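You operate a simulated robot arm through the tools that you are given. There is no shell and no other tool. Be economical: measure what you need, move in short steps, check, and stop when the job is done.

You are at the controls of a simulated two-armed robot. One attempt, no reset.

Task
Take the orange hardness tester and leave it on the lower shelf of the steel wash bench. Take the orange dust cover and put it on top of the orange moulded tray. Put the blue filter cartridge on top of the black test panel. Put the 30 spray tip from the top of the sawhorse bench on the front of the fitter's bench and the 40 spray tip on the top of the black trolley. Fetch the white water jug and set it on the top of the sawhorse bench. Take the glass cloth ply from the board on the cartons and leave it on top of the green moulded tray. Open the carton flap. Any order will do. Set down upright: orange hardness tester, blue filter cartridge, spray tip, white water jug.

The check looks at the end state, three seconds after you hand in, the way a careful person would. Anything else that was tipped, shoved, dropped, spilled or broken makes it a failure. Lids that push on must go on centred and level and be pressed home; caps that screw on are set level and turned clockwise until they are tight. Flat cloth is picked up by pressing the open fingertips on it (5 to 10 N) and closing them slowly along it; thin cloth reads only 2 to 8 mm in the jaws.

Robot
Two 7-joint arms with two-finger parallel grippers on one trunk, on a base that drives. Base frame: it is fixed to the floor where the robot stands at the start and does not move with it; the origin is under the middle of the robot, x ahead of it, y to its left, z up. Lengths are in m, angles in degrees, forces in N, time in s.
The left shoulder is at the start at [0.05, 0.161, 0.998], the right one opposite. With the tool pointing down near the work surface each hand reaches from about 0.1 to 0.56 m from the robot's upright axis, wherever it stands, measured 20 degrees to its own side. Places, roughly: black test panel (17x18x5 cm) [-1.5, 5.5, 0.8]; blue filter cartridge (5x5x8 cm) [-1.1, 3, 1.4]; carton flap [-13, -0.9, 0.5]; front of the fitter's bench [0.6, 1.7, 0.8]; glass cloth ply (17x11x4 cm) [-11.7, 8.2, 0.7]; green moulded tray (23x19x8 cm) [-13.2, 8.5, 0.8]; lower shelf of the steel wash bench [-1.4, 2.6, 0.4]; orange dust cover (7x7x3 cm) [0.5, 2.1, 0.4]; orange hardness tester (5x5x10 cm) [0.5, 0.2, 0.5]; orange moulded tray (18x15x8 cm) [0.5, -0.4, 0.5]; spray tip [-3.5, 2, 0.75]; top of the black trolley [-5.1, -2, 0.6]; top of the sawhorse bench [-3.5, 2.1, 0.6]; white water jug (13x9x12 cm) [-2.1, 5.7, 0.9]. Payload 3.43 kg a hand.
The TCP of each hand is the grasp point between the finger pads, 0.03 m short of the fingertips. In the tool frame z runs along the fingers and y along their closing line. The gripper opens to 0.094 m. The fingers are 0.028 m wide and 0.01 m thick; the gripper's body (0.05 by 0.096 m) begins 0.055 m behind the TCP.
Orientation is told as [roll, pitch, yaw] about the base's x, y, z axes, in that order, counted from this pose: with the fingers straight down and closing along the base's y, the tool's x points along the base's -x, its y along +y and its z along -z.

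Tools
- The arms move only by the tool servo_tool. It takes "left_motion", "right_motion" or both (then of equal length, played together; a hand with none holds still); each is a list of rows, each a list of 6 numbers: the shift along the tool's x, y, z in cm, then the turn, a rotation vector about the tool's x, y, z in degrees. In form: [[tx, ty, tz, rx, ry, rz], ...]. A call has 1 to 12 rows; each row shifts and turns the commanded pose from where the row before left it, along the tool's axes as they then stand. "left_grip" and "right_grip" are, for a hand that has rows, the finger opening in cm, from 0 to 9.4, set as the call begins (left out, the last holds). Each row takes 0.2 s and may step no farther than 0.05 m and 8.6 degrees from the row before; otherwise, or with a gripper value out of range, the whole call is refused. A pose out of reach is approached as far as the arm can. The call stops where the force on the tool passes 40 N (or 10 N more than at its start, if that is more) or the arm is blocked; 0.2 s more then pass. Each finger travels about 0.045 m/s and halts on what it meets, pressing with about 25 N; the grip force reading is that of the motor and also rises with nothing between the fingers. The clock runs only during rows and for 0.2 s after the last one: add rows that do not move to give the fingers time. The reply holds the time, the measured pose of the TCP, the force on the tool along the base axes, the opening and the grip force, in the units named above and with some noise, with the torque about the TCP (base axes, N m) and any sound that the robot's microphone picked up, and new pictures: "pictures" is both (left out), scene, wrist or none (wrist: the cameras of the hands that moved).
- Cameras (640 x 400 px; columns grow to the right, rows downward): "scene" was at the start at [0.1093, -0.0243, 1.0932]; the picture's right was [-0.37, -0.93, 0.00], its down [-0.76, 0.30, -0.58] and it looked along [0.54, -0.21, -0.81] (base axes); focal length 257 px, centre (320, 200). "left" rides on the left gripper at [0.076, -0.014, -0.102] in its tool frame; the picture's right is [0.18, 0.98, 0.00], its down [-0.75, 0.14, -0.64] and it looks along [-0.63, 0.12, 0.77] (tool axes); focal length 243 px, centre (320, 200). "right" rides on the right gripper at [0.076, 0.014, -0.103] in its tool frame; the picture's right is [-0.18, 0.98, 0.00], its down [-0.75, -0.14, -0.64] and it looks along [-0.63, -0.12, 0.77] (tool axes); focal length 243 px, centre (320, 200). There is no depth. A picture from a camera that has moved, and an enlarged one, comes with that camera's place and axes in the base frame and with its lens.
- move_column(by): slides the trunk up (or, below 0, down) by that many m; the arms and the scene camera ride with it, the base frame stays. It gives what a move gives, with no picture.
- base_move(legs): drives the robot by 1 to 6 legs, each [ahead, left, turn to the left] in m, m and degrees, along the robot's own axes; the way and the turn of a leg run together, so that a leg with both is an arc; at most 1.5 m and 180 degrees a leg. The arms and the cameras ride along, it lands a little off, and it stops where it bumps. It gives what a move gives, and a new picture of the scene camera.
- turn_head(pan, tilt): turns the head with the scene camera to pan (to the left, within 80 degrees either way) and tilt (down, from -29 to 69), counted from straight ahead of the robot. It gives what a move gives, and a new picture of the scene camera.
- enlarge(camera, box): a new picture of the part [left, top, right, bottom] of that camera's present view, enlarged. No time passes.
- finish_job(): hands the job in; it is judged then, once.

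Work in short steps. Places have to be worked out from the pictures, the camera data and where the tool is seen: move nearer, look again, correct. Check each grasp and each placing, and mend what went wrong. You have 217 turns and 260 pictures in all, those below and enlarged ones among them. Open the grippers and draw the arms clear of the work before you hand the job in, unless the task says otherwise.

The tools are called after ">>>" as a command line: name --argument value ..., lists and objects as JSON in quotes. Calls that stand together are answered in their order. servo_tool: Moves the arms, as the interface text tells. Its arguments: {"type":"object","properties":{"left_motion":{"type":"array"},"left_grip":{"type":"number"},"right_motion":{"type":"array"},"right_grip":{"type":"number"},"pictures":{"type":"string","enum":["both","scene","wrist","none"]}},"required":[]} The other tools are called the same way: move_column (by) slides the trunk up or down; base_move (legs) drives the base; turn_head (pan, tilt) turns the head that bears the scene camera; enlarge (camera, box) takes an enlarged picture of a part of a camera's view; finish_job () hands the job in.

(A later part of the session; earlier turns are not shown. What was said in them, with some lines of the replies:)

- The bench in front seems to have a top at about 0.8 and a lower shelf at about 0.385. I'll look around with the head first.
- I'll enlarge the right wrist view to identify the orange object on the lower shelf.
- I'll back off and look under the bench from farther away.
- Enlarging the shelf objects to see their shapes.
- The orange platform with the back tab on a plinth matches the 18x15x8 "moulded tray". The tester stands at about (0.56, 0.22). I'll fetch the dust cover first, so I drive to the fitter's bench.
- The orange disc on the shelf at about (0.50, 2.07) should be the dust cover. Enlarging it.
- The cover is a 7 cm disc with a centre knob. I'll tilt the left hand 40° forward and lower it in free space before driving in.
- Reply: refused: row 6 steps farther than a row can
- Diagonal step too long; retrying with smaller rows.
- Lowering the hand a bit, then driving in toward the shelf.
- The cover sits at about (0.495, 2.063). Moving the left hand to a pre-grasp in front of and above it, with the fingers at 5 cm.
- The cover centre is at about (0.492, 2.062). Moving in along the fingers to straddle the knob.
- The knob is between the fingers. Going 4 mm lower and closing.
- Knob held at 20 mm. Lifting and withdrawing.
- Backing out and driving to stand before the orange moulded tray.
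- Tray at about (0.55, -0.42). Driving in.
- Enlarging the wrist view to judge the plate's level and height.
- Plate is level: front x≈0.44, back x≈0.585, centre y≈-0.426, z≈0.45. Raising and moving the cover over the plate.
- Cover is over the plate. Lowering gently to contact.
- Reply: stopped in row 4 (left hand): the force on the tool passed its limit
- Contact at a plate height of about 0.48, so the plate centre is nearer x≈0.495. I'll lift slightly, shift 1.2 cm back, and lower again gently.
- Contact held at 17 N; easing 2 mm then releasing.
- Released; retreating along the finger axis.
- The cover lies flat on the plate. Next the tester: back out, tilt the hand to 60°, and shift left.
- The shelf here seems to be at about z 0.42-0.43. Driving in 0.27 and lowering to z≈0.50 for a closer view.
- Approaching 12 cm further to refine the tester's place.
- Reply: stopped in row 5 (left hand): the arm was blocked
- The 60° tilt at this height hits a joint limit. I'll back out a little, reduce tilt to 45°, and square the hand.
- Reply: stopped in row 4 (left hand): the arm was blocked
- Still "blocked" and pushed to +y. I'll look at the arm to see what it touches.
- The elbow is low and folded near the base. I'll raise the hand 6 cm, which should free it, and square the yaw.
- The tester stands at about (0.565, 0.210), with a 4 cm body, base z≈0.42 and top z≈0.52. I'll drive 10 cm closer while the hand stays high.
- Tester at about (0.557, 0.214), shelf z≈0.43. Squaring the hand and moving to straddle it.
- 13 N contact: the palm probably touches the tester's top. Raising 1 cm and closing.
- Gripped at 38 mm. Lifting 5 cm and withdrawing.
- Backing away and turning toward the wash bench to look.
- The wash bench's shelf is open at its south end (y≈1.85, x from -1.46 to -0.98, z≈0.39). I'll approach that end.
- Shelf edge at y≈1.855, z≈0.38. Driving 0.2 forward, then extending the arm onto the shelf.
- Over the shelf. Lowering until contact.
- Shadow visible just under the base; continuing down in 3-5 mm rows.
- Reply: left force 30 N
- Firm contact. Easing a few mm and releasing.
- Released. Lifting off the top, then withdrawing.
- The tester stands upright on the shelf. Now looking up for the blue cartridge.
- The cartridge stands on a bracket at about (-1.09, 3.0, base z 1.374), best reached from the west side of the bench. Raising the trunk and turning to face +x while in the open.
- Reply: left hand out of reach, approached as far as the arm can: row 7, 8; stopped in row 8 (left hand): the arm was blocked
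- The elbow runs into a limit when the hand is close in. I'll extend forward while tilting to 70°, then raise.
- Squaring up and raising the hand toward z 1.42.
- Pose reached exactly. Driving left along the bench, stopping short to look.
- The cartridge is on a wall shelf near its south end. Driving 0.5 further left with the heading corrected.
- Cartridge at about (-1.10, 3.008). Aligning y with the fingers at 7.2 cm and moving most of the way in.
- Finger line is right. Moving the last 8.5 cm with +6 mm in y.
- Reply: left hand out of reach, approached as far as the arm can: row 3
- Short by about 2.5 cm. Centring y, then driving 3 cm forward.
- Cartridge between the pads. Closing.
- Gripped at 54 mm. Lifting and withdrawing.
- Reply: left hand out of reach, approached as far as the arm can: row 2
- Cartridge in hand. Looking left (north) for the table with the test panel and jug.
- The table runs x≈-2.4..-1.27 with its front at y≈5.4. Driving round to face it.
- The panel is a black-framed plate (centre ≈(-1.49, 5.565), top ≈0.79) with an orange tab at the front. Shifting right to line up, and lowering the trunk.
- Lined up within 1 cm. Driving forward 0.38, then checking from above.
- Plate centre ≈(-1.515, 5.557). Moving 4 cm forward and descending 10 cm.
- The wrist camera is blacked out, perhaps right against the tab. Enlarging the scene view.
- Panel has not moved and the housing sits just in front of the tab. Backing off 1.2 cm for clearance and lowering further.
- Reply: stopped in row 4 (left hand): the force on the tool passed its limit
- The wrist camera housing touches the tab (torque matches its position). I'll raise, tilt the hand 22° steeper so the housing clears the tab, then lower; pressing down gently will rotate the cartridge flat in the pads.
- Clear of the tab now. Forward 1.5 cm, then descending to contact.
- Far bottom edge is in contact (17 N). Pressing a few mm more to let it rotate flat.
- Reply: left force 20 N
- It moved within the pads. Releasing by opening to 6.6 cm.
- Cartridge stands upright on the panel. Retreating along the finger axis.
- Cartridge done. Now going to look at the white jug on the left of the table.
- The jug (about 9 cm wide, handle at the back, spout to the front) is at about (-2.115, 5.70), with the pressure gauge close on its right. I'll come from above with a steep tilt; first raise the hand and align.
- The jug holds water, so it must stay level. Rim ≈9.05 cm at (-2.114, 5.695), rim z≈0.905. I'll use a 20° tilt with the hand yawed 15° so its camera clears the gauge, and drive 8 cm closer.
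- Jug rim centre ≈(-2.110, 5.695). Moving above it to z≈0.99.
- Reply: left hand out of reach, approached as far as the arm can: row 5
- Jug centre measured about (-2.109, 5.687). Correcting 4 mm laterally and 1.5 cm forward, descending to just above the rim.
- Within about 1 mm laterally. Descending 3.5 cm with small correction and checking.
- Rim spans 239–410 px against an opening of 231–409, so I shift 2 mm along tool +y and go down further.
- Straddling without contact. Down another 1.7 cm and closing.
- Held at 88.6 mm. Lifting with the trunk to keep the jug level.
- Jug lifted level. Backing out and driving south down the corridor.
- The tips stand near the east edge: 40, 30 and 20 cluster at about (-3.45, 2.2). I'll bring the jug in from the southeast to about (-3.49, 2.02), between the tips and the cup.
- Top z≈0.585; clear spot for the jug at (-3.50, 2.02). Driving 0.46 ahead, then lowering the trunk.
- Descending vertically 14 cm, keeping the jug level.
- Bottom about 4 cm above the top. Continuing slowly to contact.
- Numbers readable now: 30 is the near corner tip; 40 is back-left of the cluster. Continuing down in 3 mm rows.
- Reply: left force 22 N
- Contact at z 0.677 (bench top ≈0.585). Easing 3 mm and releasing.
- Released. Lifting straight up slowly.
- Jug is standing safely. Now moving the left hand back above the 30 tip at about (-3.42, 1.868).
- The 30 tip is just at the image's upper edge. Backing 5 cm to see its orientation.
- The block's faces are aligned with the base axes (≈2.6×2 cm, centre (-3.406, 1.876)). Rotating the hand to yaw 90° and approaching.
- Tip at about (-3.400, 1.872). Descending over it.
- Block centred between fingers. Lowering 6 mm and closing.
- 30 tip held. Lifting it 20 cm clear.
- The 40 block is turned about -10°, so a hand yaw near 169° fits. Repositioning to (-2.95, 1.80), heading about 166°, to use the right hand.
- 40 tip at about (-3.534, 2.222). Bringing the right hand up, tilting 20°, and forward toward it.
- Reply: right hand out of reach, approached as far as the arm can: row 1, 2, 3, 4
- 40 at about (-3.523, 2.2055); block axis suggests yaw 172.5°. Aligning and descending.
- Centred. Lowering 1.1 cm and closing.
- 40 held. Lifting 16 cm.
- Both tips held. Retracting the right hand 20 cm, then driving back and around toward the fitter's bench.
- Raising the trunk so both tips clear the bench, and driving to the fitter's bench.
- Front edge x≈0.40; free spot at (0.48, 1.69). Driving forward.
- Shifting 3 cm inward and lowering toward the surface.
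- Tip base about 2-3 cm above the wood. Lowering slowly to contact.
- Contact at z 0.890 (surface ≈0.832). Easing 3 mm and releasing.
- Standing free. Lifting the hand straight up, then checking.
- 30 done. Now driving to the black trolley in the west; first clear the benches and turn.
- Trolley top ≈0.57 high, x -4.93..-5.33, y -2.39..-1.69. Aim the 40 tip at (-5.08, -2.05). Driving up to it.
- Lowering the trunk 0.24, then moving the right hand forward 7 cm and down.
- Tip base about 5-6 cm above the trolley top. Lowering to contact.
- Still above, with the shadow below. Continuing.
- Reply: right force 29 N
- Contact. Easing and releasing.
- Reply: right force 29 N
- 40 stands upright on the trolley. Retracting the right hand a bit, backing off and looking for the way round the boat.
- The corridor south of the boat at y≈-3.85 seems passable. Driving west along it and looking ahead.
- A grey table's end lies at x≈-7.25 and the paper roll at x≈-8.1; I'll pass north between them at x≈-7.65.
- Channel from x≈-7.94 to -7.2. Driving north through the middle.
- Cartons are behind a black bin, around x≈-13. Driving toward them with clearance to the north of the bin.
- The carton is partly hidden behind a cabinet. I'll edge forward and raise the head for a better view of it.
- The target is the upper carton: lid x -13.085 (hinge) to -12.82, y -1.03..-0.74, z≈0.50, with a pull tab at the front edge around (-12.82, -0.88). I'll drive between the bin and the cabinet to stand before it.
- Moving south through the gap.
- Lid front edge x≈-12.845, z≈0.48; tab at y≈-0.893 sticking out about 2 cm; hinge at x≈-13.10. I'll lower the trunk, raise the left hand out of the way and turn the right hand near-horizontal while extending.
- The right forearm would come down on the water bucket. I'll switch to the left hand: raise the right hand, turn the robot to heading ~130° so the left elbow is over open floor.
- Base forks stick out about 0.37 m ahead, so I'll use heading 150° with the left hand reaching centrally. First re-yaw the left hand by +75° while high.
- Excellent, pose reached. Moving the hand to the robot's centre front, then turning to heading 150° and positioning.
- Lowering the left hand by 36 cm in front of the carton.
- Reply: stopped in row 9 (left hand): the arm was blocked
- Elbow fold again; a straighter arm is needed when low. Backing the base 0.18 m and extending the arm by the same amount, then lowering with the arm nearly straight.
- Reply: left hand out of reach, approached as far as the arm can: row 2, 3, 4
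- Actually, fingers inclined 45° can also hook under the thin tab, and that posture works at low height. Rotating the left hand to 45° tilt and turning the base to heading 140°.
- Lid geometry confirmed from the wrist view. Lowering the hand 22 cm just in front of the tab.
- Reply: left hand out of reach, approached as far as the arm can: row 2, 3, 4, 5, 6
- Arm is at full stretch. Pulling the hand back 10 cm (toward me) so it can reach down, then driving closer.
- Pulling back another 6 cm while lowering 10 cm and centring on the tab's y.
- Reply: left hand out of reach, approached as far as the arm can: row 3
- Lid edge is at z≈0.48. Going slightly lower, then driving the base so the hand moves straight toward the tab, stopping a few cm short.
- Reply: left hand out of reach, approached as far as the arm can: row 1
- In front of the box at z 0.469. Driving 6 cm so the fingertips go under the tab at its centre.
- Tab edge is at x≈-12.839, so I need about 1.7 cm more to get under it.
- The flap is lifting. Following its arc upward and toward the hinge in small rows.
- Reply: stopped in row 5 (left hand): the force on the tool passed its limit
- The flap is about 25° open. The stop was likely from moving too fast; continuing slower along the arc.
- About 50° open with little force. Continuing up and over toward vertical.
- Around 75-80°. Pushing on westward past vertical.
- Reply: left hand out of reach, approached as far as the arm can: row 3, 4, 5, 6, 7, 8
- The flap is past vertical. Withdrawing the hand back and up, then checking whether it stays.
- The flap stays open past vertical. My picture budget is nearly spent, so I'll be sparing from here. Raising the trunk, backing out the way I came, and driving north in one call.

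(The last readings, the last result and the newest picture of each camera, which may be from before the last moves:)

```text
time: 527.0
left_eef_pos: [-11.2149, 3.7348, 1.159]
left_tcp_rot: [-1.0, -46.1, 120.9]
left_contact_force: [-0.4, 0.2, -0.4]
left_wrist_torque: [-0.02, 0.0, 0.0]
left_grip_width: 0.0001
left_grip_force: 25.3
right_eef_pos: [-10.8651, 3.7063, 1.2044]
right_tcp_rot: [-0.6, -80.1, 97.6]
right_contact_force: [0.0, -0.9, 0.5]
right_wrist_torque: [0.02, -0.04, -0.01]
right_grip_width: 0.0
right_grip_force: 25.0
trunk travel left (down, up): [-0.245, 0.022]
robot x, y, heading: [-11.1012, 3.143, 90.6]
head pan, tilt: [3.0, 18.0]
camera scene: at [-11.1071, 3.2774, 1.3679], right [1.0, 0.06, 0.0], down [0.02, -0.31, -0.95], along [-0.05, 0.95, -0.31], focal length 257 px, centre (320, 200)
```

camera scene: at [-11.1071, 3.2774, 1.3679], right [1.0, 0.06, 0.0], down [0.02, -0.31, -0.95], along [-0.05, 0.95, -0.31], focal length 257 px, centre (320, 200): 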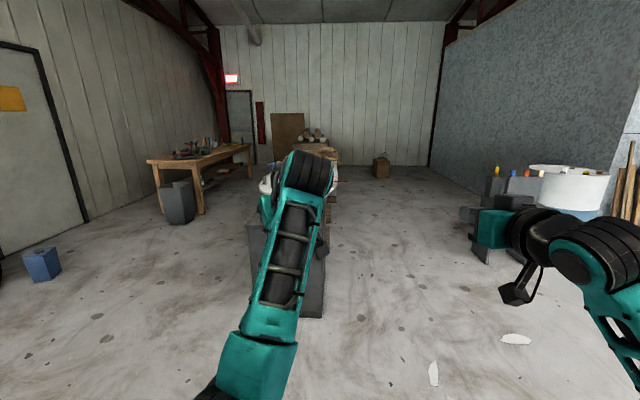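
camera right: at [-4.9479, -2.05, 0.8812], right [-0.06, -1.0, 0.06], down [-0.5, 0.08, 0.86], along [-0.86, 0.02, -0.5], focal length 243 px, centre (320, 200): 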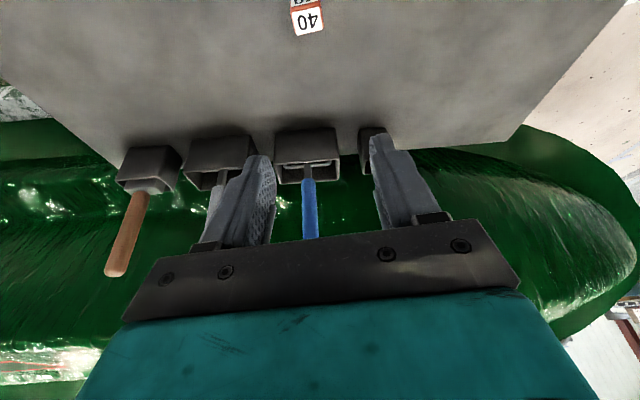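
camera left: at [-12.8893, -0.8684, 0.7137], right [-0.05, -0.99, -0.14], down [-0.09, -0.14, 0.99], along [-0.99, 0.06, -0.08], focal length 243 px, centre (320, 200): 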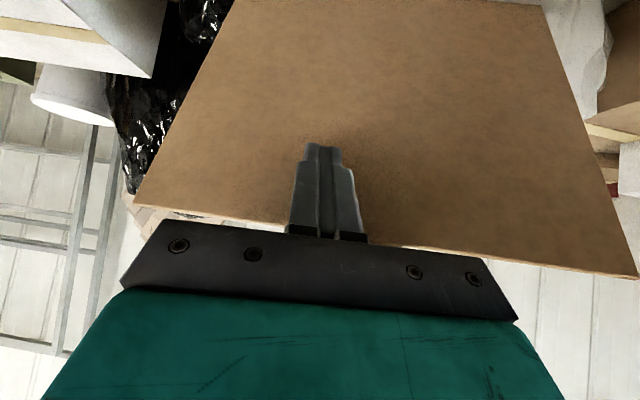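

The wooden bench (x -13.7..-13.0, y 6.7..8.9) holds the green tray; the cartons are to its east. I'll swing the left hand aside and drive up the channel at x≈-12.4.

>>> servo_tool --left_motion '[[-1.38, 3.46, 1.44, 0, 0, 0], [-1.38, 3.46, 1.44, 0, 0, 0], [-1.38, 3.46, 1.44, 0, 0, 0], [-1.38, 3.46, 1.44, 0, 0, 0], [-1.38, 3.46, 1.44, 0, 0, 0]]' --pictures "none"

>>> base_move --legs '[[0, 1.3, -0.6], [1.5, 0, 0], [1.5, 0, 0], [0.3, 0, 0]]'

```text
time: 528.2
left_eef_pos: [-11.4139, 3.7313, 1.1558]
left_tcp_rot: [-1.0, -46.1, 120.8]
left_contact_force: [0.1, 0.4, 0.4]
left_wrist_torque: [0.0, 0.0, -0.03]
left_grip_width: 0.0003
left_grip_force: 25.2
right_eef_pos: [-10.8647, 3.7057, 1.2052]
right_tcp_rot: [-0.8, -80.1, 97.8]
right_contact_force: [-0.2, 0.7, 0.8]
right_wrist_torque: [-0.01, 0.03, -0.04]
right_grip_width: 0.0003
right_grip_force: 24.4
trunk travel left (down, up): [-0.245, 0.022]
robot x, y, heading: [-11.1056, 3.1413, 90.4]
head pan, tilt: [3.0, 18.0]
```

```text
time: 533.0
left_eef_pos: [-12.4036, 3.7668, 1.1547]
left_tcp_rot: [-0.9, -46.1, 119.9]
left_contact_force: [0.2, 1.5, 0.1]
left_wrist_torque: [-0.04, 0.02, 0.05]
left_grip_width: 0.0
left_grip_force: 25.0
right_eef_pos: [-11.8551, 3.7293, 1.2043]
right_tcp_rot: [-0.3, -80.1, 96.6]
right_contact_force: [0.0, 1.0, -1.4]
right_wrist_torque: [-0.01, 0.03, 0.03]
right_grip_width: 0.0001
right_grip_force: 25.3
trunk travel left (down, up): [-0.245, 0.022]
robot x, y, heading: [-12.0978, 3.1723, 89.1]
head pan, tilt: [3.0, 18.0]
stopped in leg 1: the robot was blocked; the commanded pose is now the measured one
camera scene: at [-12.1037, 3.3074, 1.368], right [1.0, 0.04, 0.0], down [0.01, -0.31, -0.95], along [-0.04, 0.95, -0.31], focal length 257 px, centre (320, 200)
```

scene: 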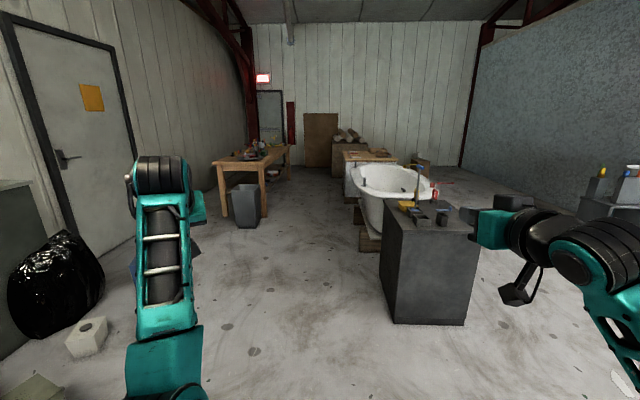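

Blocked on the left; I'll go straight ahead first, then ease left up the channel, ending beside the cartons facing them. Setting the head down first so the arrival picture is useful.

>>> turn_head --pan 0 --tilt 42

>>> base_move --legs '[[0, -0.04, 0.9], [1.0, 0, 0], [1.0, 0.3, 0], [1.5, 0, 0], [1.45, 0, 0], [0, 0, -90]]'

```text
time: 533.9
left_eef_pos: [-12.4049, 3.7658, 1.155]
left_tcp_rot: [-0.8, -46.0, 120.1]
left_contact_force: [-0.2, 1.3, -0.4]
left_wrist_torque: [-0.03, -0.01, 0.01]
left_grip_width: 0.0
left_grip_force: 24.9
right_eef_pos: [-11.8558, 3.7302, 1.2049]
right_tcp_rot: [-0.8, -80.2, 97.0]
right_contact_force: [-0.8, -0.6, -0.3]
right_wrist_torque: [-0.01, -0.01, 0.02]
right_grip_width: 0.0
right_grip_force: 25.4
trunk travel left (down, up): [-0.245, 0.022]
robot x, y, heading: [-12.1008, 3.1702, 89.1]
head pan, tilt: [0.0, 42.0]
camera scene: at [-12.1007, 3.297, 1.3304], right [1.0, -0.01, 0.0], down [-0.01, -0.67, -0.74], along [0.01, 0.74, -0.67], focal length 257 px, centre (320, 200)
```

scene: 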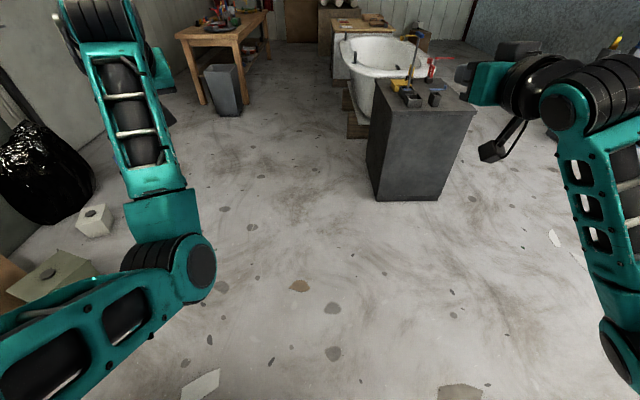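

```text
time: 562.3
left_eef_pos: [-11.8541, 8.4528, 1.1555]
left_tcp_rot: [-0.9, -46.1, 30.9]
left_contact_force: [1.0, 0.6, -0.1]
left_wrist_torque: [-0.01, 0.01, 0.0]
left_grip_width: 0.0
left_grip_force: 25.0
right_eef_pos: [-11.882, 7.9035, 1.2057]
right_tcp_rot: [-0.8, -80.1, 7.8]
right_contact_force: [-0.4, -0.4, -0.3]
right_wrist_torque: [0.02, 0.0, -0.02]
right_grip_width: 0.0001
right_grip_force: 25.2
trunk travel left (down, up): [-0.245, 0.022]
robot x, y, heading: [-12.4436, 8.1427, 0.1]
head pan, tilt: [0.0, 42.0]
camera scene: at [-12.3186, 8.145, 1.3304], right [0.0, -1.0, 0.0], down [-0.67, 0.0, -0.74], along [0.74, 0.0, -0.67], focal length 257 px, centre (320, 200)
```

scene: 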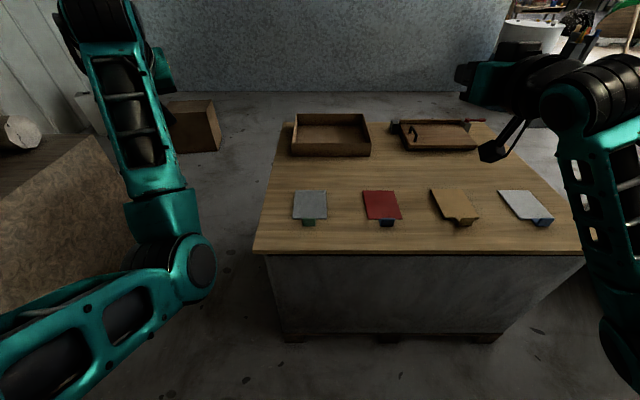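

Landed well. The four plies lie on the board; by the listed place the one wanted is the leftmost grey one at about (-11.65, 8.18). One enlargement to see it.

>>> enlarge --camera "scene" --box '[270, 170, 410, 260]'

```text
4.44 times, centred on (340, 215) of scene
camera zoom: at [-12.3186, 8.145, 1.3304], right [0.0, -1.0, 0.0], down [-0.67, 0.0, -0.74], along [0.74, 0.0, -0.67], focal length 1141 px, centre (231, 133)
```

zoom: 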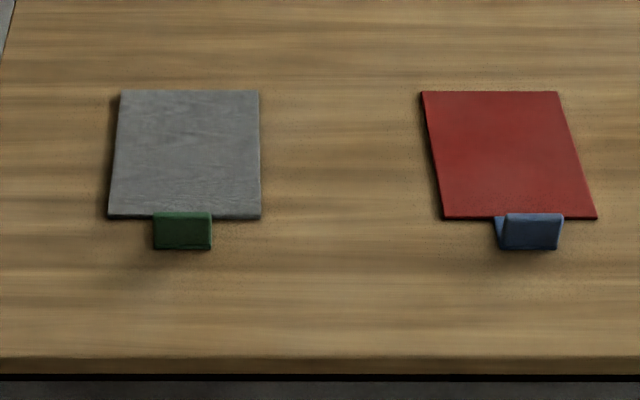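

The ply carries an upright green tab at its front edge (x≈-11.70, y≈8.183), which I can grip. Lowering the trunk, driving 12 cm closer, and re-orienting the left hand above it.

>>> move_column --by -0.24

>>> base_move --legs '[[0.12, 0, 0]]'

>>> servo_tool --left_motion '[[0, 0, 0, 5.6, 0, 5.4], [0, 0, 0, 5.6, 0, 5.4], [0, 0, 0, 5.6, 0, 5.4], [0, 0, 0, 5.6, 0, 5.4], [0, 0, 0, 0, 7, 0], [0, 0, 0, 0, 7, 0], [0, 0, 0, 0, 7, 0], [0, -4.5, 0, 0, 0, 0], [0, -4.5, 0, 0, 0, 0], [0, -4.5, 0, 0, 0, 0], [0, -4.5, 0, 0, 0, 0], [0, -4.5, 0, 0, 0, 0]]' --left_grip 7.5 --pictures "none"

```text
time: 564.8
left_eef_pos: [-11.853, 8.4503, 0.9148]
left_tcp_rot: [-0.9, -46.2, 30.9]
left_contact_force: [0.3, 0.5, -0.7]
left_wrist_torque: [0.03, 0.0, 0.04]
left_grip_width: 0.0
left_grip_force: 24.6
right_eef_pos: [-11.8823, 7.9037, 0.9647]
right_tcp_rot: [-0.8, -80.2, 7.8]
right_contact_force: [-0.4, 0.7, 0.3]
right_wrist_torque: [0.0, -0.01, 0.01]
right_grip_width: 0.0003
right_grip_force: 24.6
trunk travel left (down, up): [-0.005, 0.262]
robot x, y, heading: [-12.44, 8.14, -0.1]
head pan, tilt: [0.0, 42.0]
```

```text
time: 566.0
left_eef_pos: [-11.7317, 8.4498, 0.9147]
left_tcp_rot: [-0.9, -46.1, 30.8]
left_contact_force: [-0.2, 0.5, -0.3]
left_wrist_torque: [-0.01, -0.02, -0.04]
left_grip_width: 0.0
left_grip_force: 25.3
right_eef_pos: [-11.7643, 7.8996, 0.9651]
right_tcp_rot: [-0.7, -80.3, 7.6]
right_contact_force: [0.4, -0.2, -0.3]
right_wrist_torque: [0.04, 0.02, 0.03]
right_grip_width: 0.0
right_grip_force: 25.0
trunk travel left (down, up): [-0.005, 0.262]
robot x, y, heading: [-12.325, 8.1393, -0.3]
head pan, tilt: [0.0, 42.0]
camera scene: at [-12.1986, 8.1446, 1.0904], right [0.0, -1.0, 0.0], down [-0.67, 0.0, -0.74], along [0.74, 0.0, -0.67], focal length 257 px, centre (320, 200)
```

scene: 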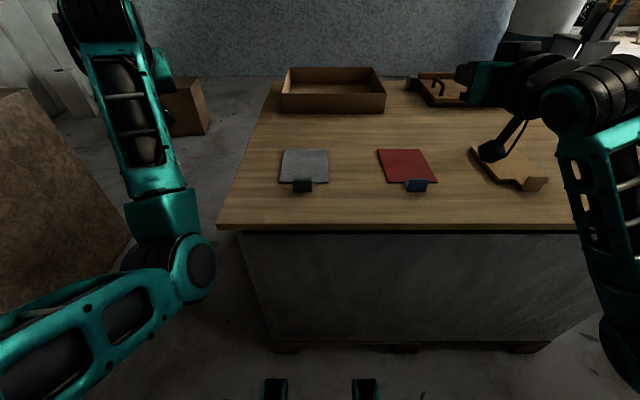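

```text
time: 568.6
left_eef_pos: [-11.7333, 8.2246, 0.9171]
left_tcp_rot: [-0.7, -25.6, -0.8]
left_contact_force: [0.3, 0.0, -0.1]
left_wrist_torque: [0.01, -0.02, -0.02]
left_grip_width: 0.0751
left_grip_force: 0.0
left hand out of reach, approached as far as the arm can: row 11
right_eef_pos: [-11.7628, 7.9012, 0.9655]
right_tcp_rot: [-0.7, -80.2, 7.6]
right_contact_force: [-0.2, 0.5, -0.4]
right_wrist_torque: [-0.01, 0.01, -0.03]
right_grip_width: 0.0002
right_grip_force: 24.9
trunk travel left (down, up): [-0.005, 0.262]
robot x, y, heading: [-12.324, 8.1422, -0.1]
head pan, tilt: [0.0, 42.0]
```

Board z≈0.71, tab at about (-11.753, 8.181), top z≈0.745. Moving above it and taking one wrist picture.

>>> servo_tool --left_motion '[[1.82, -1.47, 2.34, 0, 0, 0], [1.82, -1.47, 2.34, 0, 0, 0], [1.82, -1.47, 2.34, 0, 0, 0], [0, 0, 0, 0, 0, 0]]' --pictures "wrist"

```text
time: 569.6
left_eef_pos: [-11.7522, 8.1833, 0.8315]
left_tcp_rot: [-0.2, -25.8, -0.5]
left_contact_force: [-0.1, 0.2, -0.8]
left_wrist_torque: [-0.02, -0.01, 0.0]
left_grip_width: 0.0753
left_grip_force: 0.0
right_eef_pos: [-11.7626, 7.9002, 0.9653]
right_tcp_rot: [-0.8, -80.2, 7.6]
right_contact_force: [0.0, -0.5, 0.2]
right_wrist_torque: [0.0, 0.01, 0.01]
right_grip_width: 0.0
right_grip_force: 25.4
trunk travel left (down, up): [-0.005, 0.262]
robot x, y, heading: [-12.3181, 8.1421, -0.2]
head pan, tilt: [0.0, 42.0]
camera left: at [-11.8653, 8.171, 0.8905], right [-0.16, 0.98, -0.08], down [0.4, 0.14, 0.91], along [0.9, 0.11, -0.42], focal length 243 px, centre (320, 200)
```

left: 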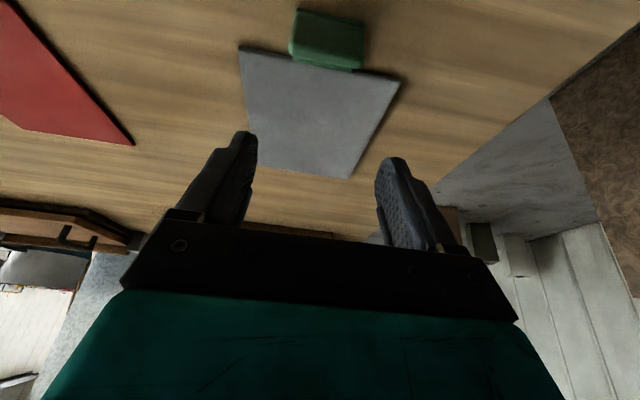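

Tab at (-11.767, 8.179), 4.6 cm wide, top z≈0.745. Descending over it and closing across its width.

>>> servo_tool --left_motion '[[2.0, -0.13, 2.02, 0, 0, 0], [2.0, -0.13, 2.02, 0, 0, 0], [2.0, -0.13, 1.9, 0, 0, 0], [0, 0, 0, 0, 0, 0]]' --pictures "none"

>>> servo_tool --left_motion '[[0, 0, 0, 0, 0, 0], [0, 0, 0, 0, 0, 0], [0, 0, 0, 0, 0, 0], [0, 0, 0, 0, 0, 0], [0, 0, 0, 0, 0, 0]]' --left_grip 0 --pictures "none"

```text
time: 570.4
left_eef_pos: [-11.7743, 8.1737, 0.7733]
left_tcp_rot: [-0.4, -28.1, -1.0]
left_contact_force: [-5.6, 3.2, 8.1]
left_wrist_torque: [0.38, 0.16, 0.28]
left_grip_width: 0.0763
left_grip_force: 0.9
right_eef_pos: [-11.7624, 7.9007, 0.9661]
right_tcp_rot: [-1.1, -80.3, 7.8]
right_contact_force: [0.6, 0.3, 0.4]
right_wrist_torque: [0.01, 0.0, 0.01]
right_grip_width: 0.0
right_grip_force: 24.8
trunk travel left (down, up): [-0.005, 0.262]
robot x, y, heading: [-12.3215, 8.1416, -0.2]
head pan, tilt: [0.0, 42.0]
stopped in row 3 (left hand): the force on the tool passed its limit (the readings are from after the stop); the commanded pose is now the measured one
```

```text
time: 571.6
left_eef_pos: [-11.773, 8.1736, 0.7743]
left_tcp_rot: [-0.3, -28.1, -1.2]
left_contact_force: [2.7, 7.8, 15.3]
left_wrist_torque: [0.62, -0.1, -0.03]
left_grip_width: 0.0431
left_grip_force: 24.6
right_eef_pos: [-11.764, 7.9016, 0.9656]
right_tcp_rot: [-1.2, -80.3, 7.8]
right_contact_force: [0.5, -0.5, -0.3]
right_wrist_torque: [-0.02, 0.0, 0.0]
right_grip_width: 0.0
right_grip_force: 25.0
trunk travel left (down, up): [-0.005, 0.262]
robot x, y, heading: [-12.3234, 8.1399, 0.2]
head pan, tilt: [0.0, 42.0]
```

Gripped something 43 mm wide (the tab). Lifting 6 cm and taking one picture to check.

>>> servo_tool --left_motion '[[-0.47, 0, -0.88, 0, 0, 0], [-0.7, 0, -1.32, 0, 0, 0], [-0.7, 0, -1.32, 0, 0, 0], [-0.94, 0, -1.76, 0, 0, 0], [0, 0, 0, 0, 0, 0]]' --pictures "wrist"

```text
time: 572.8
left_eef_pos: [-11.7731, 8.1811, 0.8248]
left_tcp_rot: [0.4, -27.7, -1.0]
left_contact_force: [-0.8, -0.2, -1.1]
left_wrist_torque: [0.03, 0.03, -0.04]
left_grip_width: 0.0433
left_grip_force: 25.1
right_eef_pos: [-11.762, 7.9006, 0.9654]
right_tcp_rot: [-0.8, -80.2, 7.6]
right_contact_force: [0.7, 0.2, -1.0]
right_wrist_torque: [0.04, 0.0, -0.02]
right_grip_width: 0.0
right_grip_force: 24.9
trunk travel left (down, up): [-0.005, 0.262]
robot x, y, heading: [-12.3246, 8.1402, 0.0]
head pan, tilt: [0.0, 42.0]
camera left: at [-11.8884, 8.168, 0.8809], right [-0.15, 0.99, -0.08], down [0.37, 0.13, 0.92], along [0.92, 0.11, -0.38], focal length 243 px, centre (320, 200)
```

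left: 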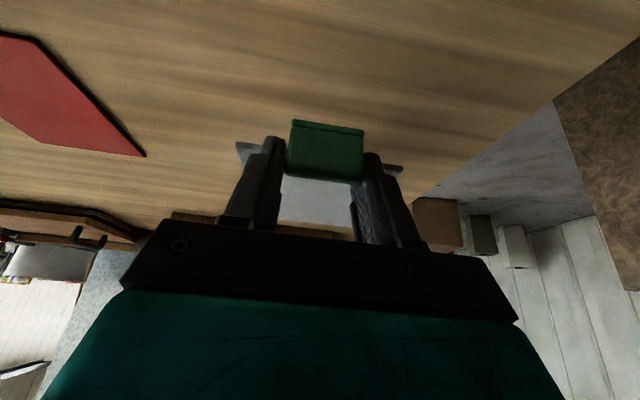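

The ply came up flat, held by its tab. Raising the trunk, backing, turning 180° to the bench and shifting in front of the green tray.

>>> move_column --by 0.2

>>> base_move --legs '[[-0.13, 0, 0], [0, 0, -180], [0, -0.36, 0]]'

```text
time: 575.0
left_eef_pos: [-11.7712, 8.181, 1.0277]
left_tcp_rot: [0.4, -27.9, -0.8]
left_contact_force: [0.0, -0.2, -0.1]
left_wrist_torque: [0.01, 0.03, 0.01]
left_grip_width: 0.0433
left_grip_force: 25.0
right_eef_pos: [-11.7634, 7.9007, 1.1639]
right_tcp_rot: [-0.8, -80.2, 7.6]
right_contact_force: [-0.1, 1.4, 0.8]
right_wrist_torque: [0.01, 0.0, 0.02]
right_grip_width: 0.0
right_grip_force: 24.9
trunk travel left (down, up): [-0.205, 0.062]
robot x, y, heading: [-12.3239, 8.1439, -0.0]
head pan, tilt: [0.0, 42.0]
```

```text
time: 585.6
left_eef_pos: [-13.0046, 8.4694, 1.0274]
left_tcp_rot: [0.4, -27.9, 178.7]
left_contact_force: [0.6, 0.3, -0.8]
left_wrist_torque: [0.0, -0.01, 0.03]
left_grip_width: 0.043
left_grip_force: 24.9
right_eef_pos: [-13.01, 8.7507, 1.1651]
right_tcp_rot: [-0.7, -80.2, -172.8]
right_contact_force: [0.3, 0.1, 0.1]
right_wrist_torque: [0.0, -0.02, 0.02]
right_grip_width: 0.0
right_grip_force: 25.2
trunk travel left (down, up): [-0.205, 0.062]
robot x, y, heading: [-12.4506, 8.5023, 179.4]
head pan, tilt: [0.0, 42.0]
camera scene: at [-12.5728, 8.5088, 1.2904], right [0.01, 1.0, 0.0], down [0.67, -0.01, -0.74], along [-0.74, 0.01, -0.67], focal length 257 px, centre (320, 200)
```

scene: 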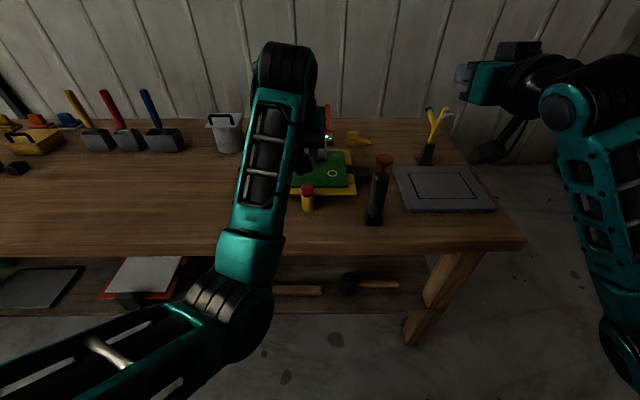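

The green tray (plate ≈ x -13.42..-13.19, y≈8.41..8.62, z≈0.765) has its own tab at the front. I'll bring the ply just behind that tab: base 14 cm forward and 6 cm right, then arm forward.

>>> base_move --legs '[[0.14, -0.06, 0.6]]'

>>> servo_tool --left_motion '[[-2.0, 0, 1.06, 0, 0, 0], [-2.0, 0, 1.06, 0, 0, 0], [-2.0, 0, 1.06, 0, 0, 0], [-1.9, 0, 1.0, 0, 0, 0], [0, 0, 0, 0, 0, 0]]' --pictures "none"

```text
time: 587.0
left_eef_pos: [-13.1424, 8.5226, 1.0274]
left_tcp_rot: [0.4, -27.9, 179.5]
left_contact_force: [-0.1, 0.7, -0.5]
left_wrist_torque: [0.01, 0.0, 0.02]
left_grip_width: 0.0429
left_grip_force: 25.1
right_eef_pos: [-13.1532, 8.8049, 1.1648]
right_tcp_rot: [-0.8, -80.2, -172.2]
right_contact_force: [0.7, 0.0, 0.2]
right_wrist_torque: [0.0, 0.03, 0.01]
right_grip_width: 0.0003
right_grip_force: 24.8
trunk travel left (down, up): [-0.205, 0.062]
robot x, y, heading: [-12.5903, 8.5665, -180.1]
head pan, tilt: [0.0, 42.0]
camera scene: at [-12.7122, 8.567, 1.2903], right [0.0, 1.0, 0.0], down [0.67, 0.0, -0.74], along [-0.74, 0.0, -0.67], focal length 257 px, centre (320, 200)
```

scene: 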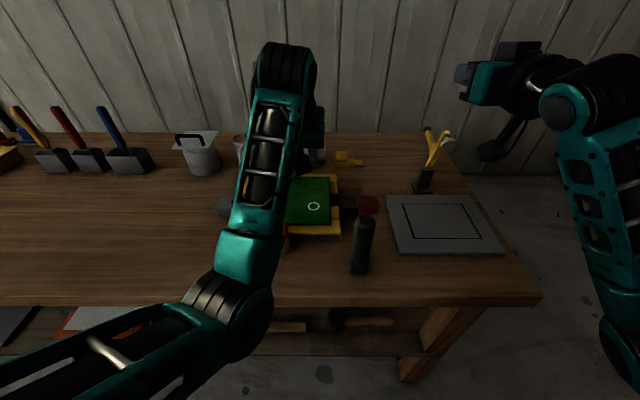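

```text
time: 588.1
left_eef_pos: [-13.2307, 8.5238, 1.0262]
left_tcp_rot: [0.5, -27.9, 179.4]
left_contact_force: [-0.1, -1.0, -0.1]
left_wrist_torque: [-0.01, 0.01, 0.01]
left_grip_width: 0.0433
left_grip_force: 25.6
right_eef_pos: [-13.1521, 8.8039, 1.1649]
right_tcp_rot: [-0.9, -80.3, -172.2]
right_contact_force: [0.7, -0.1, -0.3]
right_wrist_torque: [-0.01, 0.01, 0.01]
right_grip_width: 0.0002
right_grip_force: 24.6
trunk travel left (down, up): [-0.205, 0.062]
robot x, y, heading: [-12.587, 8.5672, -180.3]
head pan, tilt: [0.0, 42.0]
```

Tray centre ≈(-13.28, 8.48). Pulling back 2.5 cm and lowering the trunk 0.16, then one wrist look.

>>> servo_tool --left_motion '[[2.2, 0, -1.17, 0, 0, 0], [0, 0, 0, 0, 0, 0]]' --pictures "none"

>>> move_column --by -0.15

>>> servo_tool --left_motion '[[0, 0, 0, 0, 0, 0]]' --pictures "wrist"

```text
time: 588.8
left_eef_pos: [-13.2069, 8.5242, 1.0263]
left_tcp_rot: [0.4, -27.9, 179.4]
left_contact_force: [-0.2, -0.7, -0.1]
left_wrist_torque: [-0.01, 0.0, -0.05]
left_grip_width: 0.0432
left_grip_force: 24.5
right_eef_pos: [-13.1524, 8.804, 1.1647]
right_tcp_rot: [-0.9, -80.2, -172.0]
right_contact_force: [0.4, 0.1, -0.4]
right_wrist_torque: [0.01, 0.01, 0.0]
right_grip_width: 0.0001
right_grip_force: 25.0
trunk travel left (down, up): [-0.205, 0.062]
robot x, y, heading: [-12.5913, 8.5646, -180.0]
head pan, tilt: [0.0, 42.0]
```

```text
time: 590.5
left_eef_pos: [-13.2056, 8.5256, 0.8823]
left_tcp_rot: [0.4, -28.7, 179.4]
left_contact_force: [-1.2, 2.9, 26.4]
left_wrist_torque: [-0.53, 0.86, -0.05]
left_grip_width: 0.0431
left_grip_force: 25.1
right_eef_pos: [-13.1495, 8.8052, 1.0174]
right_tcp_rot: [-0.9, -80.4, -172.1]
right_contact_force: [0.3, -0.7, 0.4]
right_wrist_torque: [0.02, 0.02, 0.0]
right_grip_width: 0.0
right_grip_force: 24.8
trunk travel left (down, up): [-0.055, 0.212]
robot x, y, heading: [-12.5921, 8.5618, -179.7]
head pan, tilt: [0.0, 42.0]
```

```text
time: 590.9
left_eef_pos: [-13.2068, 8.5259, 0.8821]
left_tcp_rot: [0.5, -28.7, 179.5]
left_contact_force: [-0.6, 3.8, 27.9]
left_wrist_torque: [-0.49, 0.48, -0.07]
left_grip_width: 0.043
left_grip_force: 25.1
right_eef_pos: [-13.1506, 8.8049, 1.0169]
right_tcp_rot: [-0.8, -80.4, -172.1]
right_contact_force: [0.2, -0.2, -0.2]
right_wrist_torque: [-0.02, -0.05, -0.03]
right_grip_width: 0.0002
right_grip_force: 25.3
trunk travel left (down, up): [-0.055, 0.212]
robot x, y, heading: [-12.5891, 8.5646, -179.8]
head pan, tilt: [0.0, 42.0]
camera left: at [-13.091, 8.5397, 0.9356], right [0.15, -0.98, -0.08], down [-0.35, -0.13, 0.93], along [-0.92, -0.11, -0.37], focal length 243 px, centre (320, 200)
```

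left: 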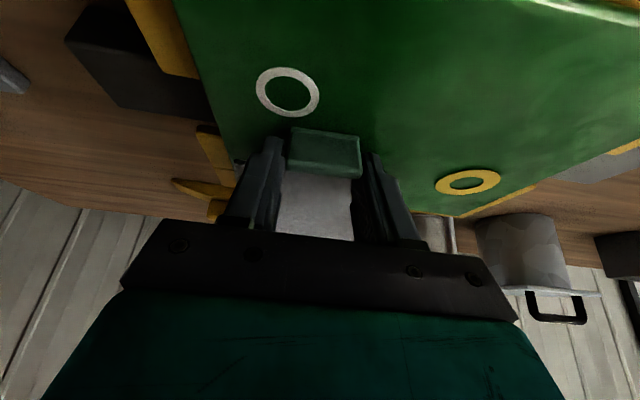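

The tray surface is actually at z≈0.843, spanning x≈-13.30..-13.13, y≈8.36..8.59, so the ply overhangs at the back. Lifting 3 cm, shifting 7.7 cm toward me and 2.6 cm south, then lowering again.

>>> servo_tool --left_motion '[[-0.72, 0, -1.32, 0, 0, 0], [-0.96, 0, -1.76, 0, 0, 0], [2.25, 0.87, -1.23, 0, 0, 0], [2.25, 0.87, -1.23, 0, 0, 0], [2.25, 0.87, -1.23, 0, 0, 0], [0, 0, 0, 0, 0, 0]]' --pictures "none"

```text
time: 592.3
left_eef_pos: [-13.1364, 8.4902, 0.9096]
left_tcp_rot: [1.1, -28.3, 179.9]
left_contact_force: [-0.1, -0.4, -0.8]
left_wrist_torque: [-0.01, -0.02, 0.0]
left_grip_width: 0.0433
left_grip_force: 24.9
left hand out of reach, approached as far as the arm can: row 5
right_eef_pos: [-13.1508, 8.8038, 1.0162]
right_tcp_rot: [-0.9, -80.3, -172.0]
right_contact_force: [-0.1, -0.9, 0.0]
right_wrist_torque: [0.0, 0.0, -0.01]
right_grip_width: 0.0002
right_grip_force: 25.7
trunk travel left (down, up): [-0.055, 0.212]
robot x, y, heading: [-12.5894, 8.568, -179.8]
head pan, tilt: [0.0, 42.0]
no pictures are left
```

No pictures left; working by readings. Lowering gently to contact.

>>> servo_tool --left_motion '[[0.48, 0, 0.88, 0, 0, 0], [0.24, 0, 0.44, 0, 0, 0], [0.14, 0, 0.26, 0, 0, 0], [0.14, 0, 0.26, 0, 0, 0], [0.14, 0, 0.26, 0, 0, 0], [0, 0, 0, 0, 0, 0]]' --pictures "none"

```text
time: 593.7
left_eef_pos: [-13.136, 8.4941, 0.8836]
left_tcp_rot: [1.0, -27.8, 179.5]
left_contact_force: [-0.2, -0.1, -0.3]
left_wrist_torque: [-0.01, -0.02, 0.01]
left_grip_width: 0.0434
left_grip_force: 24.9
right_eef_pos: [-13.1521, 8.8038, 1.0151]
right_tcp_rot: [-0.8, -80.3, -172.2]
right_contact_force: [0.1, 0.1, 0.2]
right_wrist_torque: [-0.05, -0.01, 0.0]
right_grip_width: 0.0
right_grip_force: 24.9
trunk travel left (down, up): [-0.055, 0.212]
robot x, y, heading: [-12.5878, 8.5612, -180.0]
head pan, tilt: [0.0, 42.0]
no pictures are left
```

>>> servo_tool --left_motion '[[0.14, 0, 0.26, 0, 0, 0], [0.14, 0, 0.26, 0, 0, 0], [0.14, 0, 0.26, 0, 0, 0], [0, 0, 0, 0, 0, 0]]' --pictures "none"

```text
time: 594.7
left_eef_pos: [-13.1363, 8.4947, 0.8831]
left_tcp_rot: [0.8, -28.9, 179.5]
left_contact_force: [-2.1, -11.0, 35.2]
left_wrist_torque: [-0.46, -0.04, -0.03]
left_grip_width: 0.0435
left_grip_force: 25.5
right_eef_pos: [-13.1514, 8.8021, 1.0166]
right_tcp_rot: [-1.2, -80.4, -171.8]
right_contact_force: [-1.5, 0.2, 0.0]
right_wrist_torque: [0.03, 0.02, -0.01]
right_grip_width: 0.0
right_grip_force: 25.2
trunk travel left (down, up): [-0.055, 0.212]
robot x, y, heading: [-12.5907, 8.5646, -179.9]
head pan, tilt: [0.0, 42.0]
no pictures are left
```

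Contact at the same height as the tray surface. Easing and releasing.

>>> servo_tool --left_motion '[[-0.19, 0, -0.35, 0, 0, 0], [0, 0, 0, 0, 0, 0]]' --pictures "none"

>>> servo_tool --left_motion '[[0, 0, 0, 0, 0, 0], [0, 0, 0, 0, 0, 0], [0, 0, 0, 0, 0, 0]]' --left_grip 6.5 --pictures "none"

>>> servo_tool --left_motion '[[-0.3, 0, -0.56, 0, 0, 0], [-0.48, 0, -0.88, 0, 0, 0], [-0.96, 0, -1.76, 0, 0, 0], [-1.4, 0, -2.6, 0, 0, 0], [-1.4, 0, -2.6, 0, 0, 0], [-1.4, 0, -2.6, 0, 0, 0]]' --pictures "none"

```text
time: 595.3
left_eef_pos: [-13.1362, 8.4948, 0.8823]
left_tcp_rot: [0.7, -28.6, 179.5]
left_contact_force: [-3.5, -6.5, 35.4]
left_wrist_torque: [-0.25, 0.07, 0.02]
left_grip_width: 0.0431
left_grip_force: 25.5
right_eef_pos: [-13.1495, 8.8036, 1.0164]
right_tcp_rot: [-1.0, -80.4, -171.9]
right_contact_force: [0.2, -0.2, -0.3]
right_wrist_torque: [-0.02, 0.0, -0.03]
right_grip_width: 0.0
right_grip_force: 25.0
trunk travel left (down, up): [-0.055, 0.212]
robot x, y, heading: [-12.5899, 8.5658, -179.9]
head pan, tilt: [0.0, 42.0]
no pictures are left
```

```text
time: 596.1
left_eef_pos: [-13.1347, 8.4945, 0.8802]
left_tcp_rot: [0.7, -28.2, 179.5]
left_contact_force: [2.8, -8.5, 21.0]
left_wrist_torque: [0.44, -0.08, -0.09]
left_grip_width: 0.0605
left_grip_force: 0.0
right_eef_pos: [-13.1497, 8.8025, 1.0174]
right_tcp_rot: [-1.2, -80.4, -171.7]
right_contact_force: [-0.2, 0.3, -0.3]
right_wrist_torque: [0.02, 0.0, -0.01]
right_grip_width: 0.0
right_grip_force: 24.9
trunk travel left (down, up): [-0.055, 0.212]
robot x, y, heading: [-12.5902, 8.566, -180.1]
head pan, tilt: [0.0, 42.0]
no pictures are left
```

```text
time: 597.5
left_eef_pos: [-13.1777, 8.5011, 0.9821]
left_tcp_rot: [0.3, -28.0, 179.4]
left_contact_force: [0.6, -0.6, -0.6]
left_wrist_torque: [0.01, 0.01, -0.02]
left_grip_width: 0.0652
left_grip_force: 0.0
left hand out of reach, approached as far as the arm can: row 3, 4, 5, 6
right_eef_pos: [-13.1516, 8.8038, 1.0166]
right_tcp_rot: [-0.9, -80.4, -172.0]
right_contact_force: [1.0, 0.8, -0.1]
right_wrist_torque: [0.01, -0.01, 0.0]
right_grip_width: 0.0
right_grip_force: 25.7
trunk travel left (down, up): [-0.055, 0.212]
robot x, y, heading: [-12.5951, 8.5617, -180.0]
head pan, tilt: [0.0, 42.0]
no pictures are left
```

Released and clear. Raising the trunk, opening both grippers, and backing away from the bench.

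>>> move_column --by 0.2

>>> base_move --legs '[[-0.14, 0, 0]]'

>>> servo_tool --left_motion '[[0, 0, 0, 0, 0, 0], [0, 0, 0, 0, 0, 0], [0, 0, 0, 0, 0, 0], [0, 0, 0, 0, 0, 0], [0, 0, 0, 0, 0, 0], [0, 0, 0, 0, 0, 0]]' --right_motion '[[0, 0, 0, 0, 0, 0], [0, 0, 0, 0, 0, 0], [0, 0, 0, 0, 0, 0], [0, 0, 0, 0, 0, 0], [0, 0, 0, 0, 0, 0], [0, 0, 0, 0, 0, 0]]' --left_grip 9.4 --right_grip 9.4 --pictures "none"

```text
time: 599.7
left_eef_pos: [-13.1771, 8.5014, 1.182]
left_tcp_rot: [0.6, -27.9, 179.4]
left_contact_force: [-0.8, -0.3, 0.3]
left_wrist_torque: [0.02, 0.01, 0.01]
left_grip_width: 0.065
left_grip_force: 0.0
right_eef_pos: [-13.152, 8.803, 1.2147]
right_tcp_rot: [-0.9, -80.2, -172.0]
right_contact_force: [-0.4, 0.1, 0.2]
right_wrist_torque: [0.0, 0.0, 0.04]
right_grip_width: 0.0
right_grip_force: 25.0
trunk travel left (down, up): [-0.255, 0.012]
robot x, y, heading: [-12.5922, 8.5674, -180.0]
head pan, tilt: [0.0, 42.0]
```

```text
time: 601.0
left_eef_pos: [-13.0383, 8.5021, 1.1826]
left_tcp_rot: [0.4, -28.0, 179.3]
left_contact_force: [-1.0, -0.3, 0.2]
left_wrist_torque: [0.0, 0.02, 0.01]
left_grip_width: 0.0649
left_grip_force: 0.1
right_eef_pos: [-13.0124, 8.8027, 1.2159]
right_tcp_rot: [-0.9, -80.3, -172.1]
right_contact_force: [1.3, 0.4, 0.2]
right_wrist_torque: [-0.01, -0.03, -0.02]
right_grip_width: 0.0002
right_grip_force: 24.9
trunk travel left (down, up): [-0.255, 0.012]
robot x, y, heading: [-12.4482, 8.5643, -179.7]
head pan, tilt: [0.0, 42.0]
```

```text
time: 602.4
left_eef_pos: [-13.0396, 8.5021, 1.1816]
left_tcp_rot: [0.5, -28.0, 179.3]
left_contact_force: [0.2, -1.0, -0.9]
left_wrist_torque: [0.0, 0.03, -0.03]
left_grip_width: 0.0941
left_grip_force: 0.0
right_eef_pos: [-13.0129, 8.803, 1.2163]
right_tcp_rot: [-0.8, -80.0, -172.1]
right_contact_force: [-0.5, 0.1, -0.8]
right_wrist_torque: [0.01, 0.01, 0.01]
right_grip_width: 0.0941
right_grip_force: 0.1
trunk travel left (down, up): [-0.255, 0.012]
robot x, y, heading: [-12.4468, 8.5635, -179.9]
head pan, tilt: [0.0, 42.0]
no pictures are left
```

Everything is set down, both grippers are open and the arms are drawn clear; handing in.

>>> finish_job

```text
The job is handed in.
```

I've handed the job in with all eight tasks attempted. I checked seven by camera. The ply placement I could only judge by force readings, because the picture budget ran out.

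- **Confirmed by camera:**
  - The tester stands upright on the wash bench's lower shelf.
  - The dust cover lies flat on the orange tray.
  - The filter cartridge stands upright on the test panel.
  - The 30 tip is on the front of the fitter's bench and the 40 tip is on the black trolley, both upright.
  - The water jug stands on the sawhorse bench with water still in it.
  - The carton flap stays open past vertical.
- **Ply, not confirmed:** I picked the grey ply by its listed place, since no label was visible. My first set-down on the green tray overhung the back edge, so I lifted it and moved it forward. Contact came at the tray's height, but I have no picture of the final position. The hand also drifted about 4 cm toward the tray while pulling away, with no contact force read afterwards.
- **Possible disturbance:** On the way to the cartons the base was blocked once by something on its left. I couldn't see what it touched or whether it moved.
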